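You operate a simulated robot arm through the tools that you are given. There is no shell and no other tool. Be economical: measure what you need, move in short steps, check, and stop when the job is done.

Carry out the task below with a simulated robot arm. There is one attempt and no reset: what you move stays moved.

TASK
Refill the open oregano jar up to its black collar through the funnel.
Fine: carton and yellow funnel go back; lid and spare jar stay as they are. Set down upright: oregano carton, yellow funnel.

Only the result counts: the job must be done as asked and must still hold three seconds after the hand-in. Knocking over, shifting, dropping, spilling or breaking anything else fails it. Lids that push on must go on centred and level and be pressed home; caps that screw on are set level and turned clockwise until they are tight.

THE ROBOT
A 6-joint arm with a two-finger parallel gripper, fixed in place. Base frame: the origin is at the foot of the arm, x ahead of it, y to its left, z up. Lengths are in cm, angles in degrees, forces in N, time in s.
With the tool pointing down near the work surface it reaches from about 32 to 70 cm from the base axis. Its first joint turns from -166.0 to 166.0 degrees. Payload 4.1 kg.
The tool frame sits at the grasp point between the pads (the TCP): z along the fingers, y along the line on which they close. The tips reach 2.3 cm beyond it. The gripper opens to 9.4 cm. The fingers are 3.8 cm wide and 1 cm thick; the gripper's body (5.4 by 9.6 cm) begins 3.9 cm behind the TCP.
Orientation is that of the tool frame in the base frame, as a unit quaternion [w, x, y, z]. With the fingers straight down and closing along the base's y, the tool's x points along the base's -x, its y along +y and its z along -z.

THE INTERFACE
- The arm moves only by the tool arm_command. Its arguments are lists of equal length, an entry for each row: "translation": the shift along the tool's x, y, z in mm, a list of three; "delta_rot": the turn, a rotation vector about the tool's x, y, z in degrees, a list of three. In form: {"translation": [[dx, dy, dz], ...], "delta_rot": [[rx, ry, rz], ...]}. A call has 1 to 10 rows; each row is the pose to reach, as a shift and turn from the pose commanded when the call began, along the tool's axes at that moment. "claw" is the opening, from 0 (shut) to 1 (fully open), set as the call begins (left out, the last holds). Rows are played at 5 a second. More than 5 cm and 8.6 degrees between two rows, or a gripper value outside its range, and nothing of the call is played. Where a pose cannot be reached the arm comes as near as it can. A force on the tool above 40 N (or 10 N above the force at the start of the call, whichever is more), or a blocked arm, ends the call early, and 0.2 s more pass. Each finger travels about 4.5 cm/s and halts on what it meets, pressing with about 20 N; the grip force reading is that of the motor and also rises with nothing between the fingers. The clock runs only during rows and for 0.2 s after the last one: add rows that repeat a pose to give the fingers time. The reply holds the time, the measured pose of the TCP, the force on the tool along the base axes, the opening and the grip force, in the units named above and with some noise, with the torque about the TCP (base axes, N m) and any sound that the robot's microphone picked up, and new pictures: "views" is both (left out), scene, wrist or none.
- Cameras (640 x 400 px; columns grow to the right, rows downward): "scene" is fixed at [4.85, 50.06, 167.09]; the picture's right is [-0.19, -0.98, 0.00], its down [-0.87, 0.17, -0.47] and it looks along [0.46, -0.09, -0.88] (base axes); focal length 364 px, centre (320, 200). "wrist" rides on the gripper at [8.6, 1.6, -7.4] in the tool frame; the picture's right is [-0.18, 0.98, 0.00], its down [-0.58, -0.11, -0.81] and it looks along [-0.79, -0.15, 0.59] (tool axes); focal length 243 px, centre (320, 200). There is no depth. A picture from a camera that has moved, and an enlarged one, comes with that camera's place and axes in the base frame and with its lens.
- lift_body(by): slides the trunk up (or, below 0, down) by that many cm; the arm rides with it, the base frame stays. It gives what a move gives, with no picture.
- enlarge(camera, box): a new picture of the part [left, top, right, bottom] of that camera's present view, enlarged. It takes no simulated time.
- finish_job(): hands the job in; it is judged then, once.

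Go step by step. Nothing tells you positions but the pictures and the camera data: compare them with the known pose of the tool, close in by small moves and look again before you grip or let go. The budget is 120 turns and 200 pictures, counting those below and the enlarged ones. Unless the task says otherwise, let go and move clear before handing in, and close with one line.

The tools are called after "Request:" as name(argument=value, ...) on one line, values as JSON. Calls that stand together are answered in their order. arm_command: Moves the arm, as the interface text tells. Its arguments: {"type":"object","properties":{"translation":{"type":"array","items":{"type":"array","items":{"type":"number"}}},"delta_rot":{"type":"array","items":{"type":"array","items":{"type":"number"}}},"claw":{"type":"number"},"views":{"type":"string","enum":["both","scene","wrist","none"]}},"required":["translation","delta_rot"]} The other tools are called the same way: lift_body (by) slides the trunk up or down; enlarge (camera, box) takes an enlarged picture of a part of a camera's view; finish_job () hands the job in.

At the start:

```text
time_s: 0.0
tool_pos: [17.31, 31.97, 128.41]
orientation: [0.001, 0.001, 1.0, 0.0]
ft_force: [-0.5, 0.9, 0.8]
wrist_torque: [-0.04, 0.03, 0.05]
grip_width: 9.4
grasp_force: 0.1
trunk travel left (down, up): [-52.5, 6.5]
```

scene: 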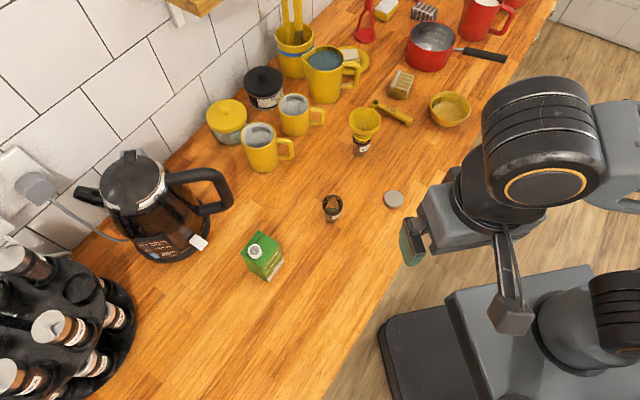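
wrist: 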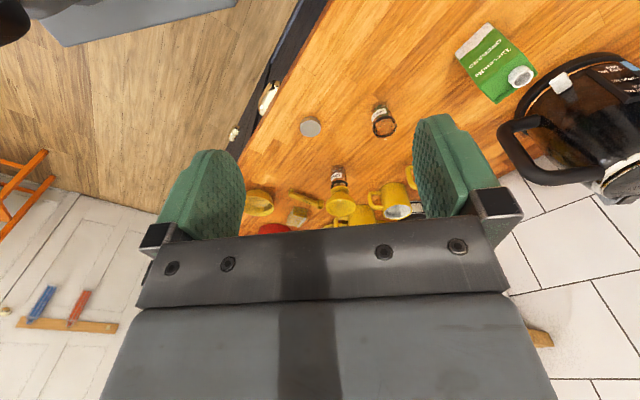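

I see the counter with a green carton, an open jar, a lid, and a yellow funnel standing on a spare jar. I'll enlarge these areas to measure them.

Request:
enlarge(camera="scene", box=[220, 160, 420, 285])

Request:
enlarge(camera="scene", box=[310, 60, 470, 160])

Request:
enlarge(camera="wrist", box=[240, 10, 560, 210])

```text
3.20 times, centred on (320, 222) of scene
camera zoom: at [4.85, 50.06, 167.09], right [-0.19, -0.98, 0.0], down [-0.87, 0.17, -0.47], along [0.46, -0.09, -0.88], focal length 1165 px, centre (320, 128)
```

zoom: 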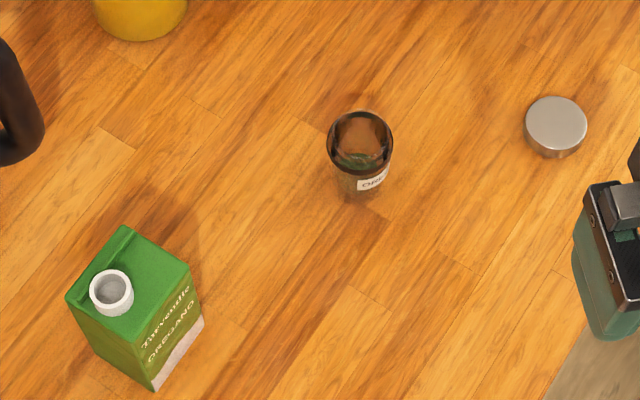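

```text
4.00 times, centred on (390, 110) of scene
camera zoom: at [4.85, 50.06, 167.09], right [-0.19, -0.98, 0.0], down [-0.87, 0.17, -0.47], along [0.46, -0.09, -0.88], focal length 1457 px, centre (40, 560)
```

zoom: 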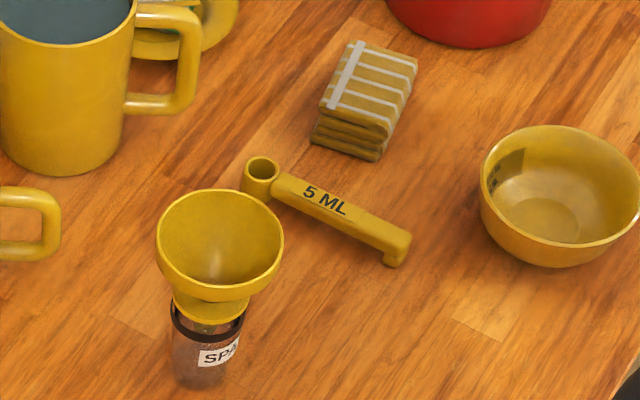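

```text
2.00 times, centred on (400, 110) of wrist
camera zoom: at [8.54, 33.58, 136.05], right [0.18, 0.98, 0.0], down [0.58, -0.11, 0.81], along [0.79, -0.15, -0.59], focal length 485 px, centre (160, 380)
```

zoom: 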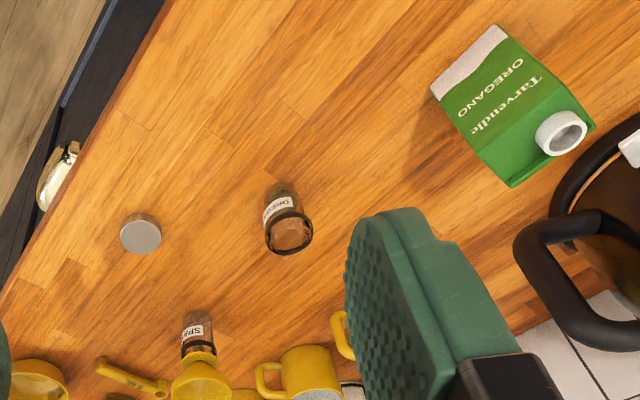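

The open jar's rim is at about (40, 40.4, 96.6) and the carton spout at about (30, 57, 103). The funnel is near (57, 30). I'll move towards the funnel, staying high, to measure it.

Request:
arm_command(translation=[[-45, -4, 10], [-90, -8, 20], [-135, -10, 30], [-180, -14, 40], [-225, -18, 50], [-270, -20, 60], [-270, -20, 60]], delta_rot=[[0, 0, 0], [0, 0, 0], [0, 0, 0], [0, 0, 0], [0, 0, 0], [0, 0, 0], [0, 0, 0]], claw=1)

```text
time_s: 1.6
tool_pos: [44.11, 30.07, 122.63]
orientation: [0.0, -0.001, 1.0, 0.0]
ft_force: [-0.3, -0.3, 0.6]
wrist_torque: [0.02, 0.03, 0.01]
grip_width: 9.4
grasp_force: 0.0
trunk travel left (down, up): [-52.5, 6.5]
camera wrist: at [35.4, 31.55, 130.14], right [0.18, 0.98, 0.0], down [0.58, -0.11, 0.81], along [0.79, -0.15, -0.59], focal length 243 px, centre (320, 200)
```

scene: 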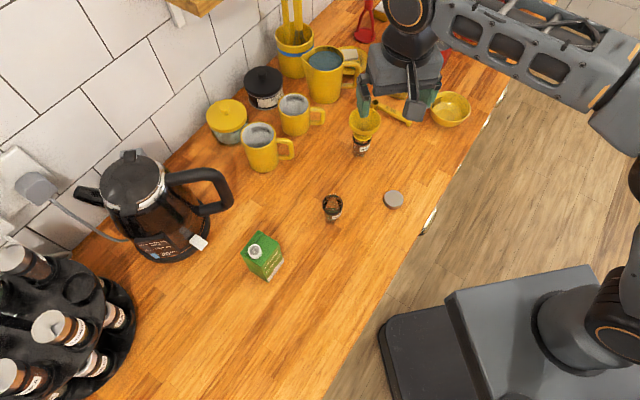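
wrist: 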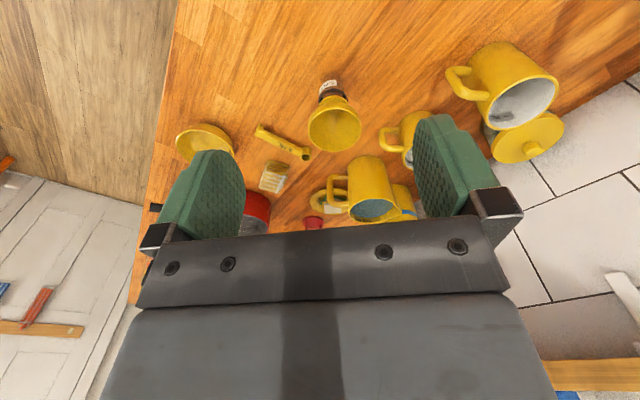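

The funnel rim is at about (57.0, 29.5, 102). I'll look closer at its shape.

Request:
enlarge(camera="wrist", box=[254, 60, 414, 160])

```text
4.00 times, centred on (334, 110) of wrist
camera zoom: at [35.4, 31.55, 130.14], right [0.18, 0.98, 0.0], down [0.58, -0.11, 0.81], along [0.79, -0.15, -0.59], focal length 970 px, centre (264, 560)
```

zoom: 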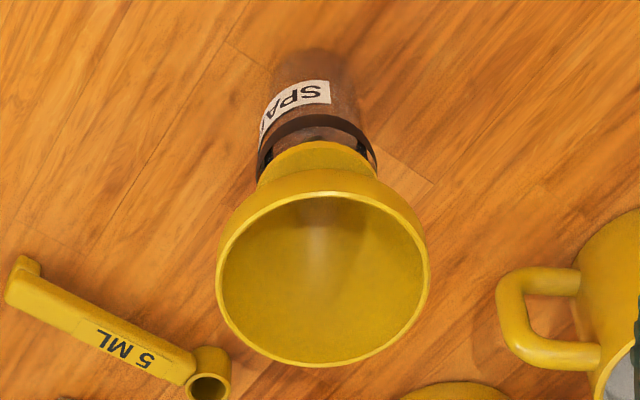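

The funnel is a bowl about 7.5 cm wide, with its neck sitting on the spare jar's collar. I'll hover just above it to line up.

Request:
arm_command(translation=[[-40, -2, 30], [-80, -4, 60], [-127, -5, 90], [-127, -5, 120], [-127, -5, 140], [-127, -5, 140]], delta_rot=[[0, 0, 0], [0, 0, 0], [0, 0, 0], [0, 0, 0], [0, 0, 0], [0, 0, 0]])

```text
refused: row 3 steps farther than a row can; nothing moved
```

Request:
arm_command(translation=[[-35, -2, 25], [-70, -4, 50], [-105, -5, 75], [-127, -5, 105], [-127, -5, 140], [-127, -5, 140]], delta_rot=[[0, 0, 0], [0, 0, 0], [0, 0, 0], [0, 0, 0], [0, 0, 0], [0, 0, 0]])

```text
time_s: 3.0
tool_pos: [57.22, 29.53, 108.55]
orientation: [0.0, 0.0, 1.0, 0.001]
ft_force: [0.2, 0.3, -0.2]
wrist_torque: [0.01, 0.01, -0.04]
grip_width: 9.41
grasp_force: 0.0
trunk travel left (down, up): [-52.5, 6.5]
camera wrist: at [48.44, 31.15, 116.2], right [0.18, 0.98, 0.0], down [0.58, -0.11, 0.81], along [0.79, -0.15, -0.59], focal length 243 px, centre (320, 200)
```

scene: 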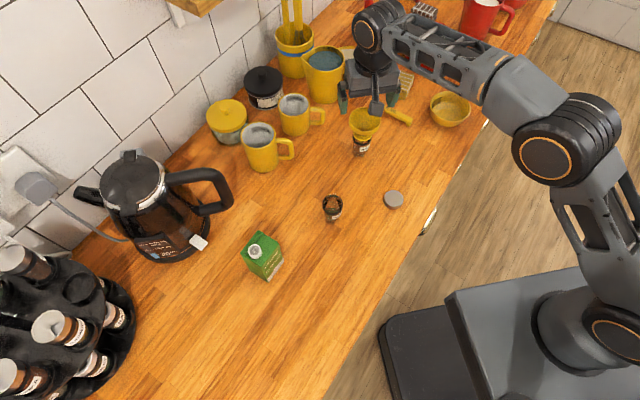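
wrist: 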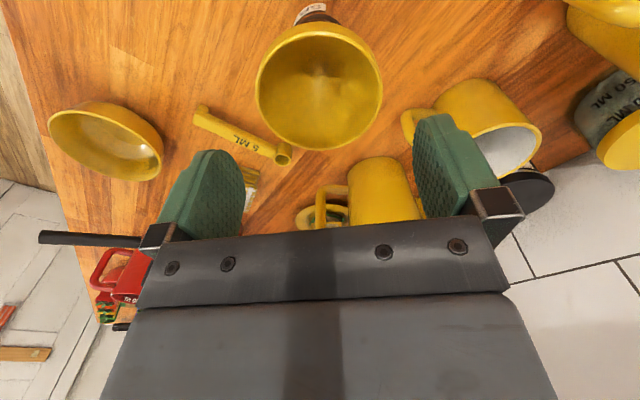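

The wrist view puts the rim centre closer to x = 56. I'll shift back and lower a little, then re-check.

Request:
arm_command(translation=[[12, 1, 0], [12, 1, 12], [12, 1, 18], [12, 1, 18]], delta_rot=[[0, 0, 0], [0, 0, 0], [0, 0, 0], [0, 0, 0]])

Request:
enlarge(camera="scene", box=[310, 60, 430, 160])

```text
time_s: 4.0
tool_pos: [55.75, 29.63, 106.68]
orientation: [0.0, 0.0, 1.0, -0.001]
ft_force: [-0.2, -0.4, -0.8]
wrist_torque: [-0.02, 0.04, -0.01]
grip_width: 9.41
grasp_force: 0.1
trunk travel left (down, up): [-52.5, 6.5]
camera wrist: at [47.09, 31.15, 114.31], right [0.18, 0.98, 0.0], down [0.58, -0.11, 0.81], along [0.79, -0.15, -0.59], focal length 243 px, centre (320, 200)
```

scene: 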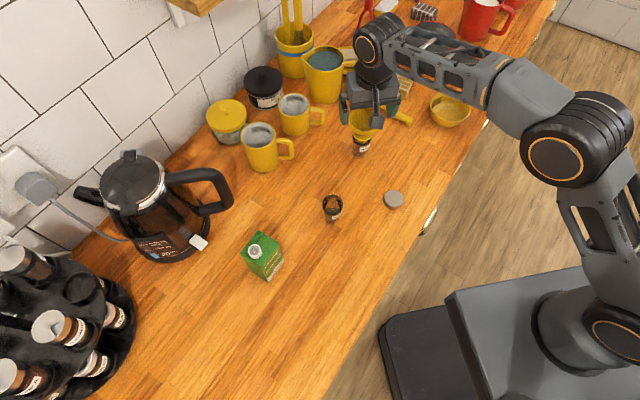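
wrist: 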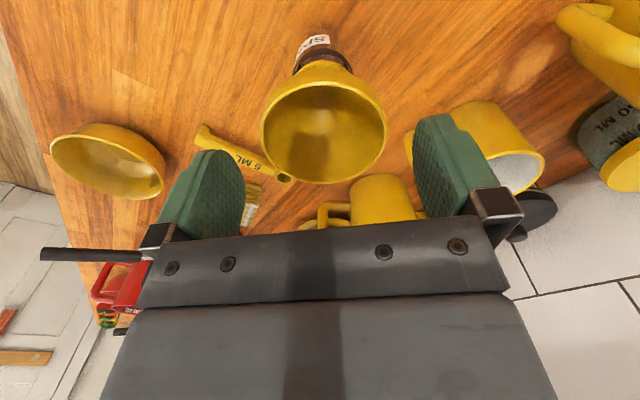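

```text
4.00 times, centred on (370, 110) of scene
camera zoom: at [4.85, 50.06, 167.09], right [-0.19, -0.98, 0.0], down [-0.87, 0.17, -0.47], along [0.46, -0.09, -0.88], focal length 1457 px, centre (120, 560)
```

zoom: 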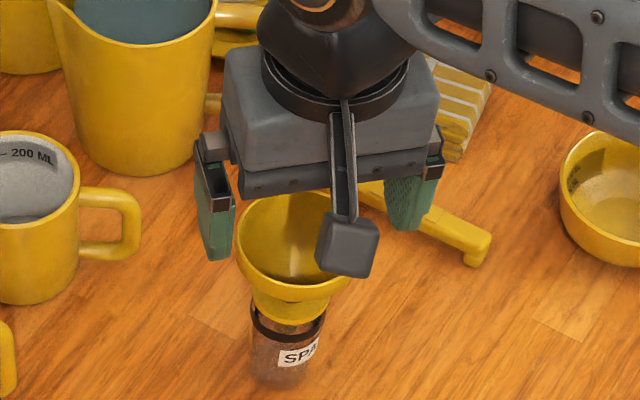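

The rim centre is now estimated at (55.8, 29.7, 102.3), right under the tool. I'll descend with the fingers either side of the rim.

Request:
arm_command(translation=[[0, 0, 15], [0, 0, 30], [0, 0, 45], [0, 0, 53], [0, 0, 53]], delta_rot=[[0, 0, 0], [0, 0, 0], [0, 0, 0], [0, 0, 0], [0, 0, 0]])

Request:
enlarge(camera="scene", box=[310, 60, 430, 160])

```text
time_s: 5.2
tool_pos: [55.98, 29.68, 101.18]
orientation: [0.001, 0.0, 1.0, 0.0]
ft_force: [-0.6, -0.1, 0.5]
wrist_torque: [-0.02, 0.02, -0.02]
grip_width: 9.4
grasp_force: 0.1
trunk travel left (down, up): [-52.5, 6.5]
camera wrist: at [47.07, 31.21, 108.82], right [0.18, 0.98, 0.0], down [0.58, -0.11, 0.81], along [0.79, -0.15, -0.59], focal length 243 px, centre (320, 200)
```

scene: 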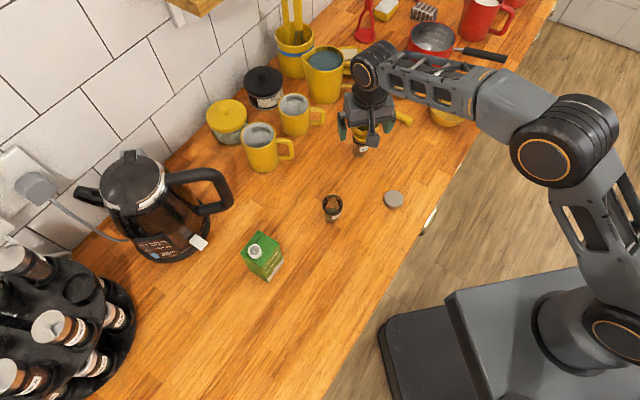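
wrist: 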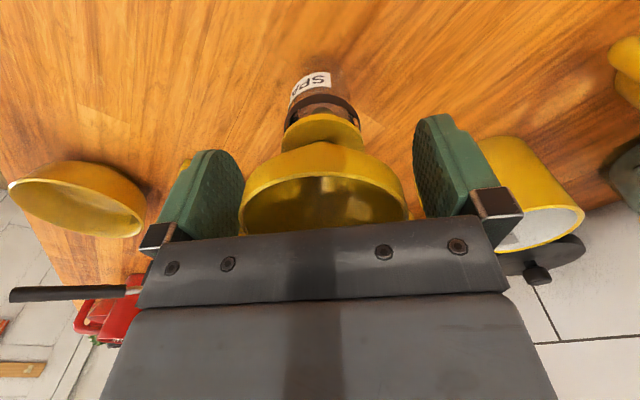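

```text
4.00 times, centred on (370, 110) of scene
camera zoom: at [4.85, 50.06, 167.09], right [-0.19, -0.98, 0.0], down [-0.87, 0.17, -0.47], along [0.46, -0.09, -0.88], focal length 1457 px, centre (120, 560)
```

zoom: 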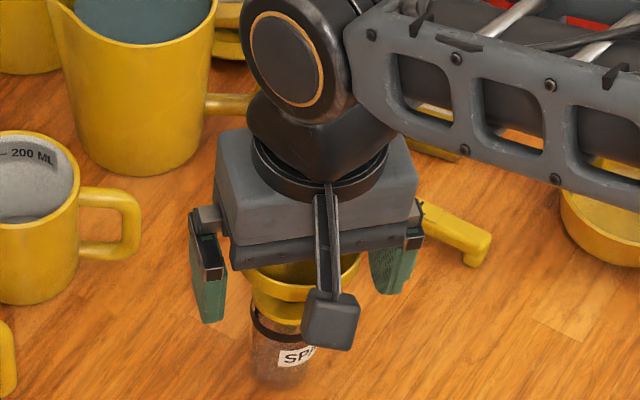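

The fingers straddle the rim. I'll nudge 1 mm and close.

Request:
arm_command(translation=[[-3, 1, 0], [-3, 1, 0], [-3, 1, 0], [-3, 1, 0], [-3, 1, 0]], delta_rot=[[0, 0, 0], [0, 0, 0], [0, 0, 0], [0, 0, 0], [0, 0, 0]], claw=0.7)

```text
time_s: 6.4
tool_pos: [56.09, 29.69, 101.36]
orientation: [0.0, -0.001, 1.0, 0.0]
ft_force: [1.2, 0.2, 1.3]
wrist_torque: [-0.03, -0.02, 0.04]
grip_width: 7.05
grasp_force: 20.2
trunk travel left (down, up): [-52.5, 6.5]
camera wrist: at [47.35, 31.25, 108.88], right [0.18, 0.98, 0.0], down [0.58, -0.11, 0.81], along [0.79, -0.15, -0.59], focal length 243 px, centre (320, 200)
```

scene: 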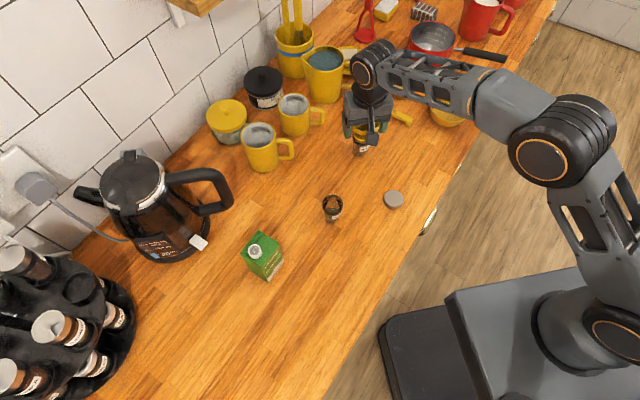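
wrist: 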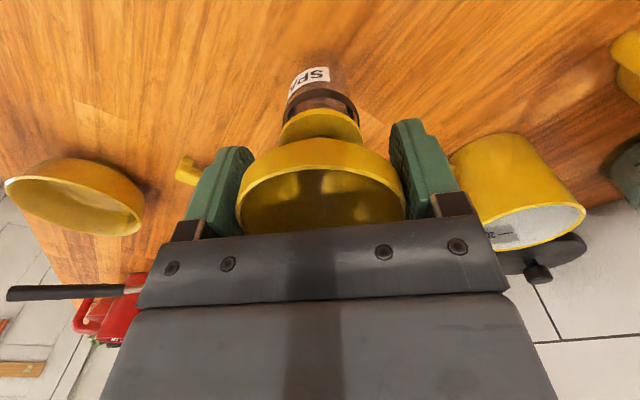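

The funnel is gripped at 7.05 cm; the grasp pose was (56.1, 29.7, 101.3). I'll lift it straight up.

Request:
arm_command(translation=[[0, 0, -10], [0, 0, -20], [0, 0, -40], [0, 0, -65], [0, 0, -90], [0, 0, -120], [0, 0, -120]], delta_rot=[[0, 0, 0], [0, 0, 0], [0, 0, 0], [0, 0, 0], [0, 0, 0], [0, 0, 0], [0, 0, 0]])

Request:
enlarge(camera="scene", box=[300, 60, 460, 160])

```text
time_s: 8.0
tool_pos: [56.01, 29.85, 113.43]
orientation: [0.0, 0.0, 1.0, 0.0]
ft_force: [-0.4, -0.5, 0.3]
wrist_torque: [0.03, -0.03, 0.01]
grip_width: 7.07
grasp_force: 19.7
trunk travel left (down, up): [-52.5, 6.5]
camera wrist: at [47.3, 31.23, 120.92], right [0.18, 0.98, 0.0], down [0.58, -0.11, 0.81], along [0.79, -0.15, -0.59], focal length 243 px, centre (320, 200)
```

scene: 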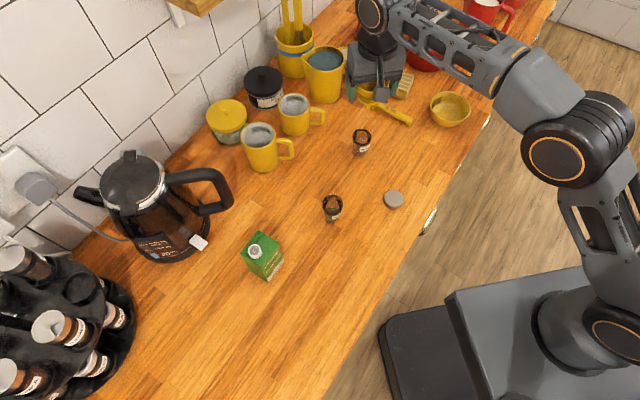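
wrist: 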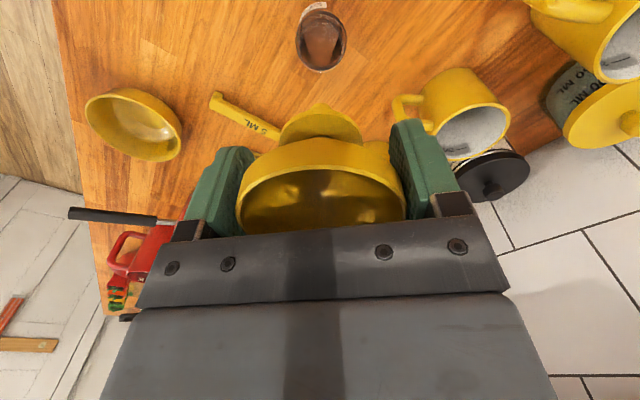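

```text
4.00 times, centred on (380, 110) of scene
camera zoom: at [4.85, 50.06, 167.09], right [-0.19, -0.98, 0.0], down [-0.87, 0.17, -0.47], along [0.46, -0.09, -0.88], focal length 1457 px, centre (80, 560)
```

zoom: 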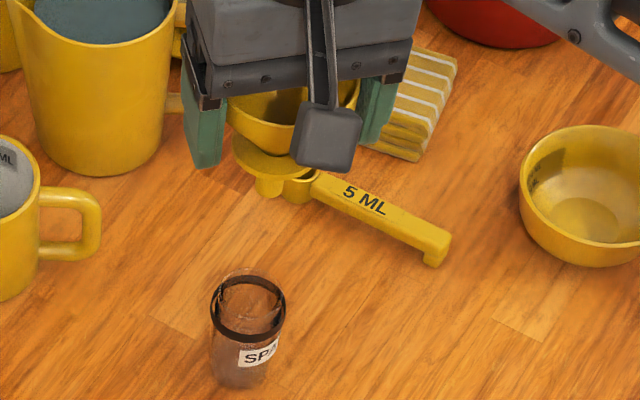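

The funnel came off cleanly. From here the spare jar's rim shows at wrist pixel (321, 44), so I'll move over the open jar and match that pixel.

Request:
arm_command(translation=[[35, 22, 0], [70, 44, 0], [105, 66, 0], [135, 88, 0], [160, 107, 0], [160, 107, 0]], delta_rot=[[0, 0, 0], [0, 0, 0], [0, 0, 0], [0, 0, 0], [0, 0, 0], [0, 0, 0]])

Request:
enlarge(camera="wrist", box=[240, 0, 400, 100])

```text
time_s: 9.4
tool_pos: [39.93, 40.61, 112.99]
orientation: [0.0, 0.001, 1.0, 0.0]
ft_force: [-0.4, -0.3, -0.9]
wrist_torque: [0.02, 0.01, 0.0]
grip_width: 7.06
grasp_force: 20.2
trunk travel left (down, up): [-52.5, 6.5]
camera wrist: at [31.21, 42.19, 120.71], right [0.19, 0.98, 0.0], down [0.58, -0.11, 0.81], along [0.79, -0.15, -0.59], focal length 243 px, centre (320, 200)
```

scene: 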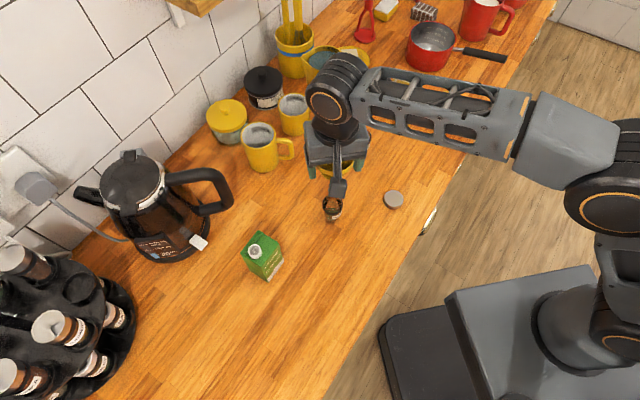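
wrist: 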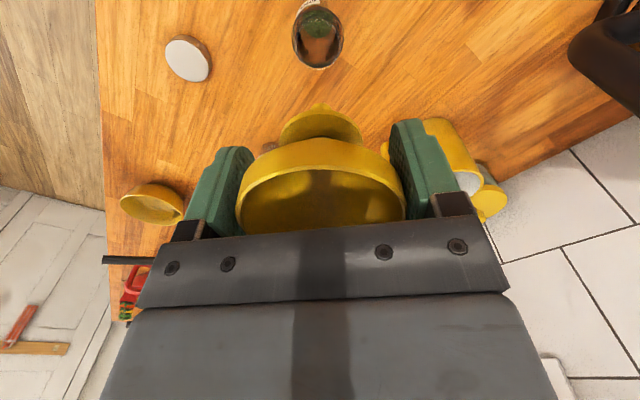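

```text
4.00 times, centred on (320, 50) of wrist
camera zoom: at [31.21, 42.19, 120.71], right [0.19, 0.98, 0.0], down [0.58, -0.11, 0.81], along [0.79, -0.15, -0.59], focal length 970 px, centre (320, 800)
```

zoom: 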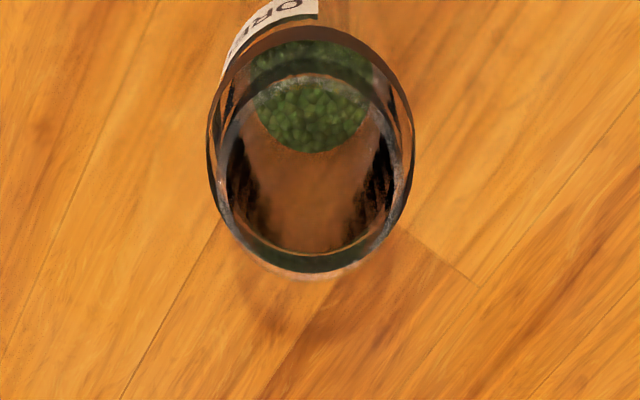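

The open jar appears about 3 px left and 2.5 px up compared with the spare. I'll correct by (-2, -3) mm and lower to just above the rim.

Request:
arm_command(translation=[[2, -3, 0], [2, -3, 30], [2, -3, 60], [2, -3, 80], [2, -3, 80]], delta_rot=[[0, 0, 0], [0, 0, 0], [0, 0, 0], [0, 0, 0], [0, 0, 0]])

Request:
enlarge(camera="wrist", box=[220, 20, 420, 145])

Request:
enlarge(camera="scene", box=[280, 130, 400, 230])

```text
time_s: 10.6
tool_pos: [39.65, 40.05, 105.33]
orientation: [0.0, 0.0, 1.0, 0.0]
ft_force: [-0.9, 0.6, -0.1]
wrist_torque: [0.01, 0.01, 0.05]
grip_width: 7.04
grasp_force: 20.5
trunk travel left (down, up): [-52.5, 6.5]
camera wrist: at [31.01, 41.62, 112.8], right [0.18, 0.98, 0.0], down [0.58, -0.11, 0.81], along [0.79, -0.15, -0.59], focal length 243 px, centre (320, 200)
```

scene: 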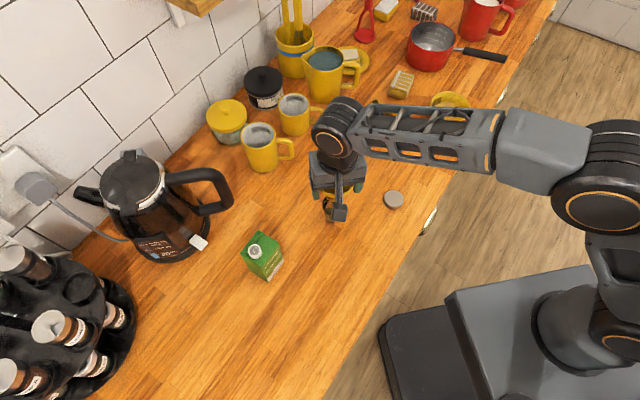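
wrist: 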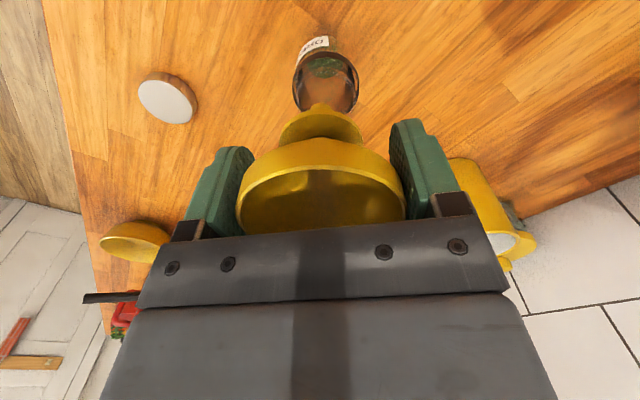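

```text
3.20 times, centred on (320, 82) of wrist
camera zoom: at [31.01, 41.62, 112.8], right [0.18, 0.98, 0.0], down [0.58, -0.11, 0.81], along [0.79, -0.15, -0.59], focal length 776 px, centre (320, 576)
```

zoom: 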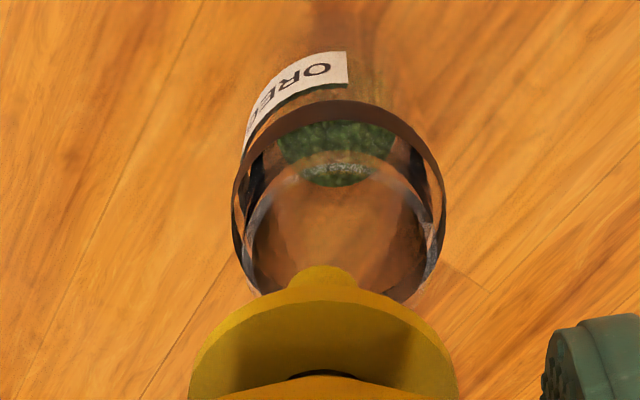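

```text
4.00 times, centred on (340, 180) of scene
camera zoom: at [4.85, 50.06, 167.09], right [-0.19, -0.98, 0.0], down [-0.87, 0.17, -0.47], along [0.46, -0.09, -0.88], focal length 1457 px, centre (240, 280)
```

zoom: 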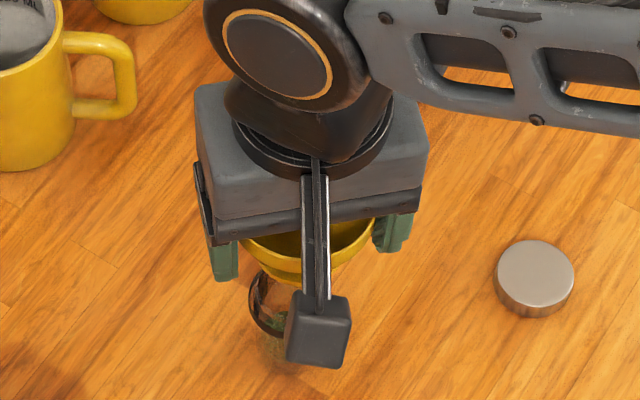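

The funnel axis projects to column ~321 and the jar to ~326, so I'll shift +2 mm y and +1 mm x, and lower further.

Request:
arm_command(translation=[[-1, 2, 0], [-1, 2, 12], [-1, 2, 25], [-1, 2, 25]], delta_rot=[[0, 0, 0], [0, 0, 0], [0, 0, 0], [0, 0, 0]], views="wrist")

Request:
enlarge(camera="wrist", box=[220, 50, 420, 175])

Request:
enlarge(camera="scene", box=[300, 165, 380, 232])

```text
time_s: 11.6
tool_pos: [40.1, 40.36, 102.7]
orientation: [0.0, 0.0, 1.0, 0.0]
ft_force: [-0.1, -0.1, -0.4]
wrist_torque: [-0.01, 0.02, 0.01]
grip_width: 7.08
grasp_force: 20.0
trunk travel left (down, up): [-52.5, 6.5]
camera wrist: at [31.27, 41.84, 110.28], right [0.18, 0.98, 0.0], down [0.58, -0.11, 0.81], along [0.79, -0.15, -0.59], focal length 243 px, centre (320, 200)
```

wrist: 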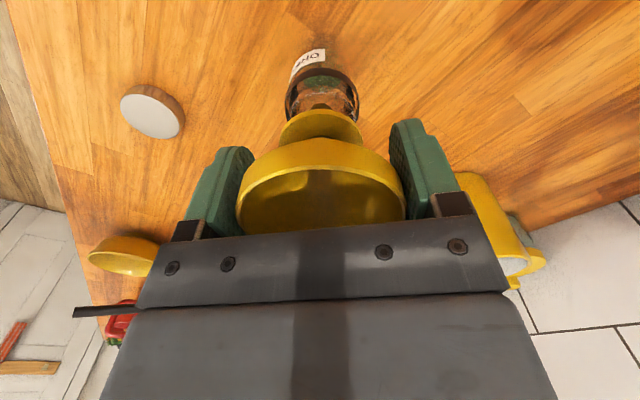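

```text
3.20 times, centred on (320, 112) of wrist
camera zoom: at [31.27, 41.84, 110.28], right [0.18, 0.98, 0.0], down [0.58, -0.11, 0.81], along [0.79, -0.15, -0.59], focal length 776 px, centre (320, 480)
```

zoom: 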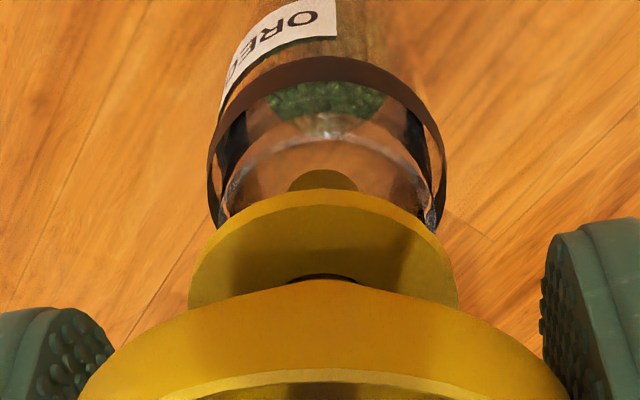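

```text
5.97 times, centred on (340, 198) of scene
camera zoom: at [4.85, 50.06, 167.09], right [-0.19, -0.98, 0.0], down [-0.87, 0.17, -0.47], along [0.46, -0.09, -0.88], focal length 2174 px, centre (201, 209)
```

zoom: 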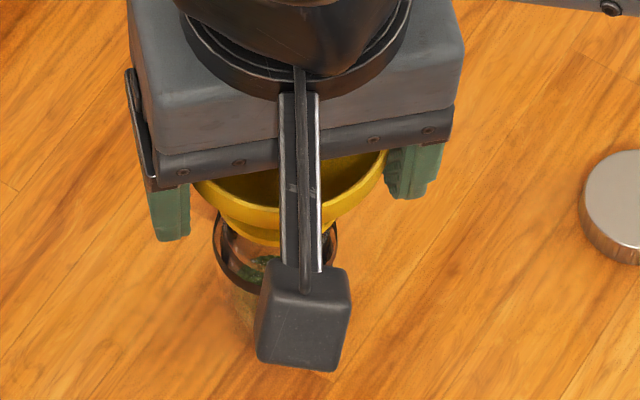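

The jar and flange are aligned. I'll lower to the seated height of about 101.3.

Request:
arm_command(translation=[[0, 0, 5], [0, 0, 10], [0, 0, 13], [0, 0, 15], [0, 0, 15]], delta_rot=[[0, 0, 0], [0, 0, 0], [0, 0, 0], [0, 0, 0], [0, 0, 0]], views="wrist")

Request:
enlarge(camera="wrist", box=[220, 50, 420, 175])

```text
time_s: 12.8
tool_pos: [40.0, 40.25, 101.35]
orientation: [-0.001, 0.0, 1.0, 0.0]
ft_force: [0.4, -0.3, -0.1]
wrist_torque: [0.02, 0.0, 0.02]
grip_width: 7.05
grasp_force: 20.5
trunk travel left (down, up): [-52.5, 6.5]
camera wrist: at [31.29, 41.81, 108.93], right [0.18, 0.98, 0.0], down [0.58, -0.11, 0.81], along [0.79, -0.15, -0.59], focal length 243 px, centre (320, 200)
```

wrist: 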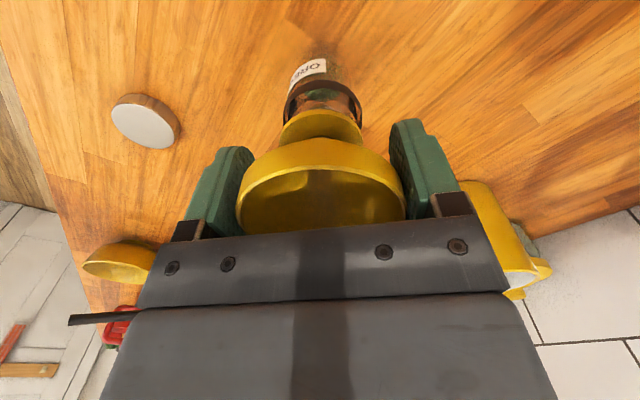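

```text
3.20 times, centred on (320, 112) of wrist
camera zoom: at [31.29, 41.81, 108.93], right [0.18, 0.98, 0.0], down [0.58, -0.11, 0.81], along [0.79, -0.15, -0.59], focal length 776 px, centre (320, 480)
```

zoom: 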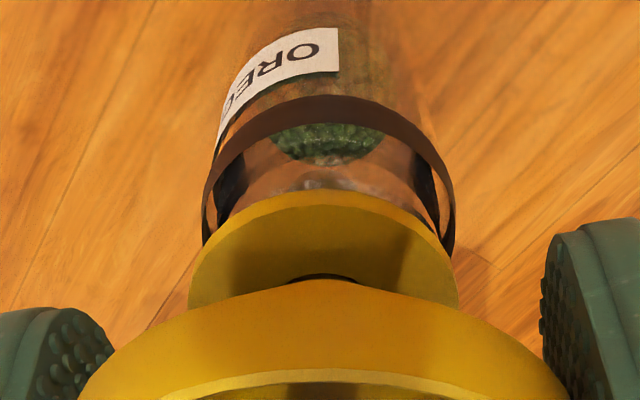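

There's no contact force yet and the gap looks slightly larger than on the spare jar. I'll lower in small steps until contact.

Request:
arm_command(translation=[[0, 0, 1], [0, 0, 2], [0, 0, 3], [0, 0, 3]], delta_rot=[[0, 0, 0], [0, 0, 0], [0, 0, 0], [0, 0, 0]], views="none")

Request:
enlarge(camera="wrist", box=[220, 50, 420, 175])

```text
time_s: 13.8
tool_pos: [39.94, 40.35, 101.26]
orientation: [0.001, 0.0, 1.0, 0.001]
ft_force: [1.3, 0.7, 14.3]
wrist_torque: [-0.02, -0.03, 0.07]
grip_width: 7.07
grasp_force: 20.0
trunk travel left (down, up): [-52.5, 6.5]
```

```text
3.20 times, centred on (320, 112) of wrist
camera zoom: at [31.25, 41.81, 108.77], right [0.18, 0.98, 0.0], down [0.58, -0.11, 0.81], along [0.79, -0.15, -0.59], focal length 776 px, centre (320, 480)
```

zoom: 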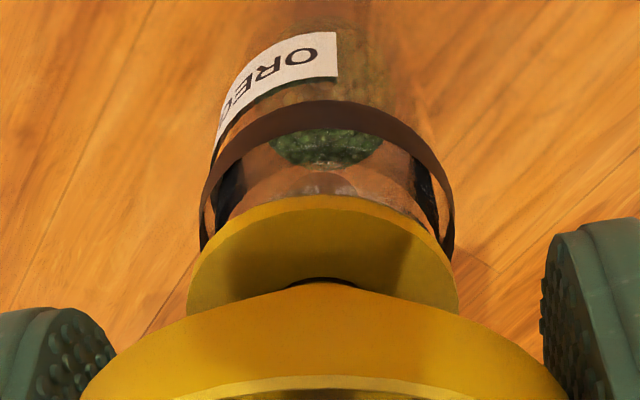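

It's seated (14 N of contact). I'll relax slightly, then open the fingers.

Request:
arm_command(translation=[[0, 0, -2], [0, 0, -2]], delta_rot=[[0, 0, 0], [0, 0, 0]], views="none")

Request:
arm_command(translation=[[0, 0, 0], [0, 0, 0], [0, 0, 0], [0, 0, 0]], delta_rot=[[0, 0, 0], [0, 0, 0], [0, 0, 0], [0, 0, 0]], claw=1, views="wrist")

```text
time_s: 14.4
tool_pos: [39.84, 40.21, 101.21]
orientation: [0.0, 0.0, 1.0, -0.001]
ft_force: [1.5, 0.1, 5.5]
wrist_torque: [0.07, -0.12, -0.04]
grip_width: 7.03
grasp_force: 19.8
trunk travel left (down, up): [-52.5, 6.5]
```

```text
time_s: 15.4
tool_pos: [40.03, 40.38, 101.32]
orientation: [0.0, 0.0, 1.0, 0.0]
ft_force: [0.0, 0.6, 0.4]
wrist_torque: [-0.02, -0.02, 0.01]
grip_width: 9.42
grasp_force: 0.1
trunk travel left (down, up): [-52.5, 6.5]
camera wrist: at [31.26, 41.86, 108.83], right [0.18, 0.98, 0.0], down [0.58, -0.11, 0.81], along [0.79, -0.15, -0.59], focal length 243 px, centre (320, 200)
```

wrist: 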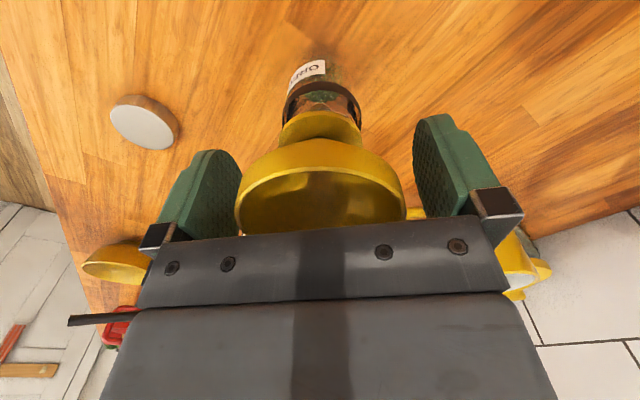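

The funnel is released, seated on the open jar. I'll rise clear and start turning the tool so that I can grip the carton horizontally with the wrist camera on top.

Request:
arm_command(translation=[[0, 0, -15], [0, 0, -35], [0, 0, -60], [0, 0, -90], [0, 0, -120], [0, 0, -150], [0, 0, -190], [0, 0, -230], [0, 0, -230]], delta_rot=[[0, 0, 0], [0, 0, 0], [0, 0, 0], [0, 0, 8], [0, 0, 16], [0, 0, 24], [0, 0, 32], [0, 0, 40], [0, 0, 40]])

Request:
enlarge(camera="scene", box=[280, 150, 380, 232])

```text
time_s: 17.4
tool_pos: [39.74, 40.21, 124.39]
orientation: [0.0, 0.343, 0.939, 0.0]
ft_force: [0.3, -0.1, -0.2]
wrist_torque: [0.01, -0.02, 0.01]
grip_width: 9.38
grasp_force: 0.1
trunk travel left (down, up): [-52.5, 6.5]
camera wrist: at [34.25, 46.95, 131.86], right [0.77, 0.63, 0.0], down [0.37, -0.46, 0.81], along [0.51, -0.62, -0.59], focal length 243 px, centre (320, 200)
```

scene: 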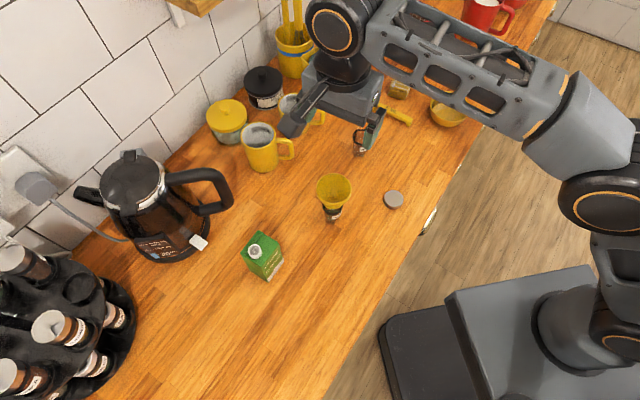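
wrist: 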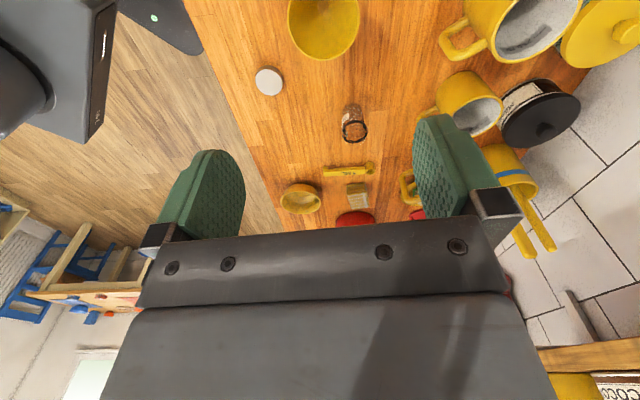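

```text
4.88 times, centred on (330, 191) of scene
camera zoom: at [4.85, 50.06, 167.09], right [-0.19, -0.98, 0.0], down [-0.87, 0.17, -0.47], along [0.46, -0.09, -0.88], focal length 1776 px, centre (271, 244)
```

zoom: 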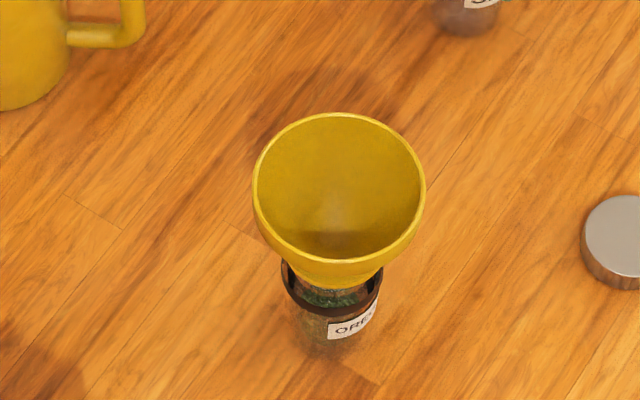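

The funnel looks level on the jar. I'll keep turning while moving towards the carton's approach side.

Request:
arm_command(translation=[[19, -7, 0], [38, -14, 0], [57, -21, 0], [76, -28, 0], [95, -35, 0], [114, -42, 0], [133, -49, 0], [152, -56, 0], [170, -63, 0], [186, -70, 0]], delta_rot=[[0, 0, 8.4], [0, 0, 16.8], [0, 0, 25.2], [0, 0, 33.6], [0, 0, 42], [0, 0, 50.4], [0, 0, 58.8], [0, 0, 67.2], [0, 0, 75.6], [0, 0, 84]])

```text
time_s: 19.6
tool_pos: [33.99, 38.49, 122.42]
orientation: [-0.015, 0.863, 0.505, -0.006]
ft_force: [-0.1, -0.2, -0.1]
wrist_torque: [0.04, 0.01, 0.01]
grip_width: 9.4
grasp_force: 0.1
out of reach, approached as far as the arm can: row 8, 9, 10
trunk travel left (down, up): [-52.5, 6.5]
camera wrist: at [39.81, 44.94, 130.02], right [0.77, -0.64, -0.04], down [-0.36, -0.47, 0.81], along [-0.53, -0.6, -0.59], focal length 243 px, centre (320, 200)
```

scene: 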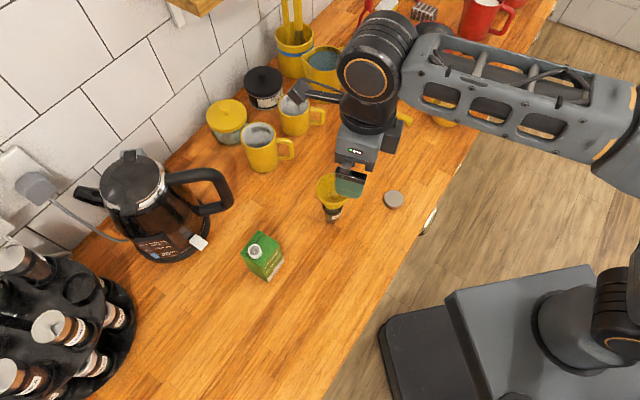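
wrist: 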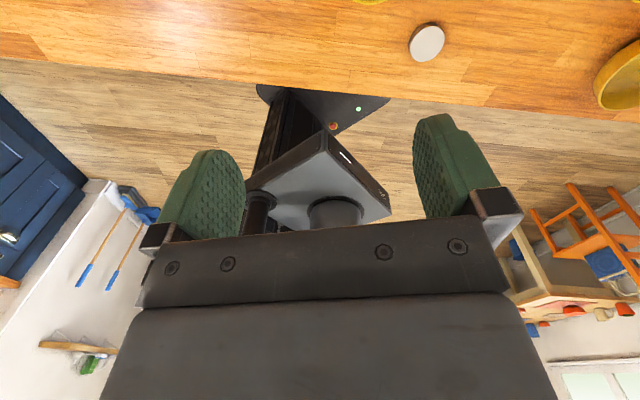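

The camera-outward yaw runs into a joint limit. I'll turn back the other way and approach the carton from its right-hand side with a pitched tool, which also suits a forward-tipping pour.

Request:
arm_command(translation=[[8, 17, 0], [16, 34, 0], [24, 52, 0], [32, 69, 0], [40, 86, 0], [48, 103, 0], [57, 120, 0], [65, 138, 0], [73, 155, 0], [81, 172, 0]], delta_rot=[[0, 0, -8.4], [0, 0, -16.8], [0, 0, -25.2], [0, 0, -33.6], [0, 0, -42], [0, 0, -50.4], [0, 0, -58.8], [0, 0, -67.2], [0, 0, -75.6], [0, 0, -84]], views="scene")

```text
time_s: 21.8
tool_pos: [51.91, 36.17, 120.89]
orientation: [-0.016, 0.3, 0.954, 0.006]
ft_force: [-0.2, 0.6, 0.3]
wrist_torque: [-0.04, 0.03, -0.02]
grip_width: 9.4
grasp_force: 0.1
out of reach, approached as far as the arm can: row 9, 10
trunk travel left (down, up): [-52.5, 6.5]
```

scene: 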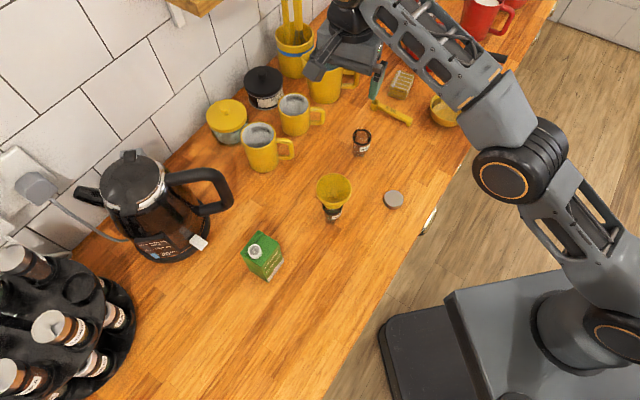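

I'll keep turning towards the carton's approach heading.

Request:
arm_command(translation=[[20, 2, 0], [40, 4, 0], [60, 6, 0], [80, 8, 0], [100, 10, 0], [115, 12, 0], [125, 14, 0], [134, 16, 0], [134, 16, 0], [134, 16, 0]], delta_rot=[[0, 0, -8.4], [0, 0, -16.8], [0, 0, -25.2], [0, 0, -33.6], [0, 0, -42], [0, 0, -50.4], [0, 0, -58.8], [0, 0, -67.2], [0, 0, -75.6], [0, 0, -84]], views="none")

```text
time_s: 24.0
tool_pos: [41.76, 44.92, 121.66]
orientation: [-0.007, -0.415, 0.91, 0.016]
ft_force: [0.9, 0.5, -0.1]
wrist_torque: [0.0, 0.0, 0.01]
grip_width: 9.42
grasp_force: 0.2
trunk travel left (down, up): [-52.5, 6.5]
```

Position is reached without trouble; one more turn.

Request:
arm_command(translation=[[0, 0, 0], [0, 0, 0], [0, 0, 0], [0, 0, 0], [0, 0, 0], [0, 0, 0], [0, 0, 0], [0, 0, 0], [0, 0, 0], [0, 0, 0]], delta_rot=[[0, 0, -8.5], [0, 0, -17], [0, 0, -25.5], [0, 0, -34], [0, 0, -42.5], [0, 0, -51], [0, 0, -59.5], [0, 0, -68], [0, 0, -76.5], [0, 0, -85]])

Request:
enlarge(camera="wrist", box=[220, 60, 420, 185])

```text
time_s: 26.2
tool_pos: [41.7, 44.82, 121.58]
orientation: [-0.004, 0.92, -0.391, -0.016]
ft_force: [0.6, -0.2, 0.3]
wrist_torque: [-0.01, -0.01, 0.0]
grip_width: 9.42
grasp_force: 0.0
trunk travel left (down, up): [-52.5, 6.5]
camera wrist: at [46.78, 37.32, 128.82], right [-0.83, -0.55, 0.01], down [-0.3, 0.48, 0.83], along [-0.46, 0.69, -0.56], focal length 243 px, centre (320, 200)
```

scene: 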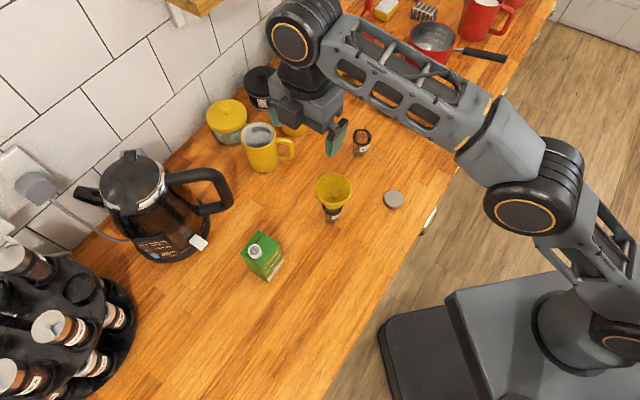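
wrist: 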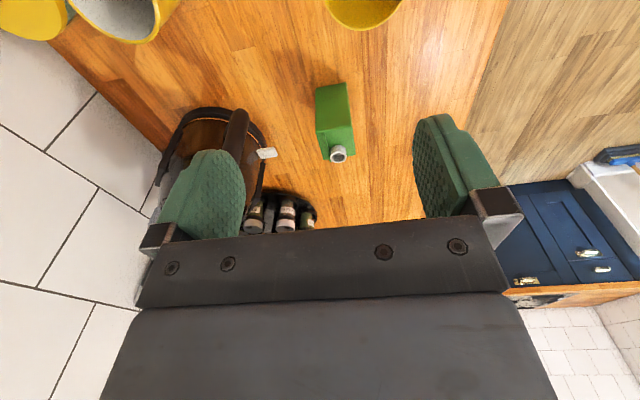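

```text
3.20 times, centred on (320, 122) of wrist
camera zoom: at [46.78, 37.32, 128.82], right [-0.83, -0.55, 0.01], down [-0.3, 0.48, 0.83], along [-0.46, 0.69, -0.56], focal length 776 px, centre (320, 448)
```

zoom: 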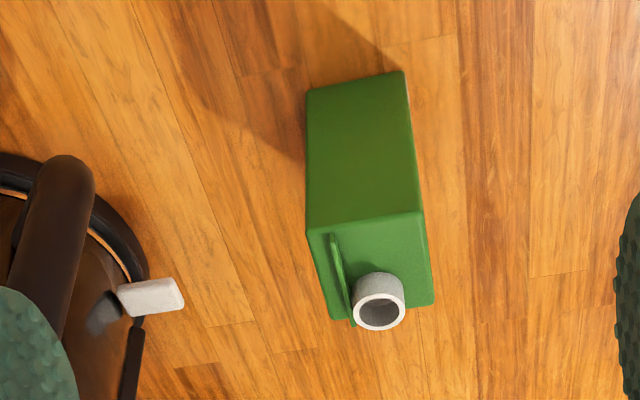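

Now I have a clear view of the carton: top centre about (29.9, 57.7), top height about 100.4, footprint about 5.2 by 6.1 cm. The spout is offset towards the far side. I'll pitch the tool to about 32° below horizontal above it.

Request:
arm_command(translation=[[-24, 0, 6], [-48, -1, 12], [-72, -2, 18], [-96, -3, 24], [-120, -4, 30], [-144, -4, 36], [-169, -4, 41], [-169, -4, 41]], delta_rot=[[0, -8, 0], [0, -16, 0], [0, -24, 0], [0, -32, 0], [0, -40, 0], [0, -48, 0], [0, -56, 0], [0, -56, 0]])

```text
time_s: 28.0
tool_pos: [30.27, 57.64, 118.14]
orientation: [-0.189, 0.804, -0.344, -0.447]
ft_force: [0.1, -1.0, 0.1]
wrist_torque: [0.03, 0.0, -0.03]
grip_width: 9.43
grasp_force: 0.1
trunk travel left (down, up): [-52.5, 6.5]
camera wrist: at [36.57, 48.49, 114.85], right [-0.78, -0.61, 0.16], down [0.34, -0.19, 0.92], along [-0.53, 0.77, 0.36], focal length 243 px, centre (320, 200)
```

scene: 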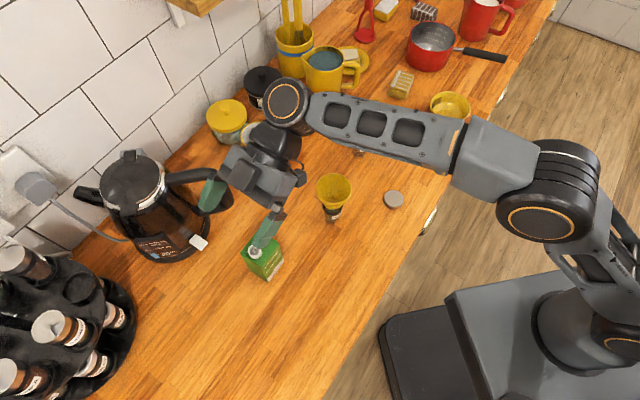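
wrist: 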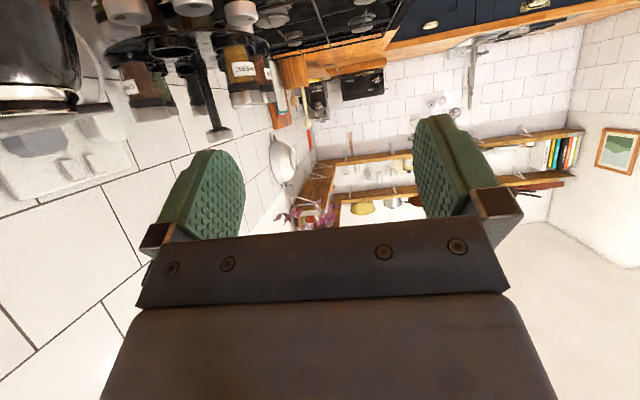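

The tool is directly over the carton, pitched 32° and laterally centred. I'll lower vertically to just above finger-straddle height and look.

Request:
arm_command(translation=[[34, 0, 21], [68, 0, 42], [102, 0, 63], [119, -1, 74], [119, -1, 74]], delta_rot=[[0, 0, 0], [0, 0, 0], [0, 0, 0], [0, 0, 0], [0, 0, 0]], views="none")

Request:
enlarge(camera="scene", box=[190, 170, 350, 290])

```text
time_s: 29.2
tool_pos: [30.25, 57.53, 104.17]
orientation: [-0.188, 0.804, -0.343, -0.447]
ft_force: [-0.3, -0.6, -0.8]
wrist_torque: [0.0, 0.0, -0.03]
grip_width: 9.42
grasp_force: 0.0
trunk travel left (down, up): [-52.5, 6.5]
```

```text
3.33 times, centred on (270, 230) of scene
camera zoom: at [4.85, 50.06, 167.09], right [-0.19, -0.98, 0.0], down [-0.87, 0.17, -0.47], along [0.46, -0.09, -0.88], focal length 1214 px, centre (487, 100)
```

zoom: 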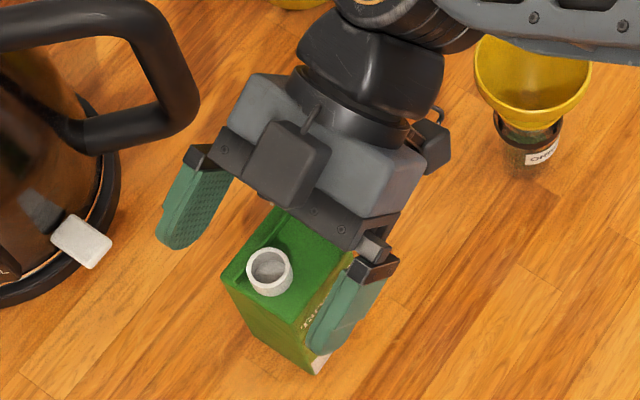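

The fingers straddle the carton well. I'll lower the remaining 6 cm.

Request:
arm_command(translation=[[17, 0, 10.5], [34, 0, 21], [51, 0, 32], [51, 0, 32]], delta_rot=[[0, 0, 0], [0, 0, 0], [0, 0, 0], [0, 0, 0]], views="none")

Request:
enlarge(camera="scene", box=[190, 170, 350, 290])

```text
time_s: 30.2
tool_pos: [30.38, 57.55, 98.03]
orientation: [-0.189, 0.804, -0.344, -0.446]
ft_force: [1.3, -0.1, 1.6]
wrist_torque: [0.01, 0.03, 0.0]
grip_width: 9.41
grasp_force: 0.1
trunk travel left (down, up): [-52.5, 6.5]
```

```text
3.33 times, centred on (270, 230) of scene
camera zoom: at [4.85, 50.06, 167.09], right [-0.19, -0.98, 0.0], down [-0.87, 0.17, -0.47], along [0.46, -0.09, -0.88], focal length 1214 px, centre (487, 100)
```

zoom: 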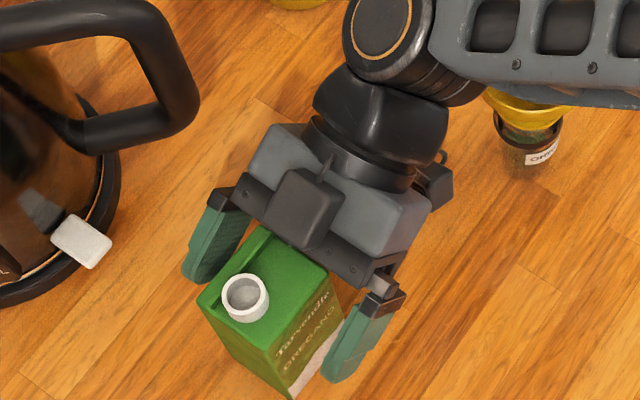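

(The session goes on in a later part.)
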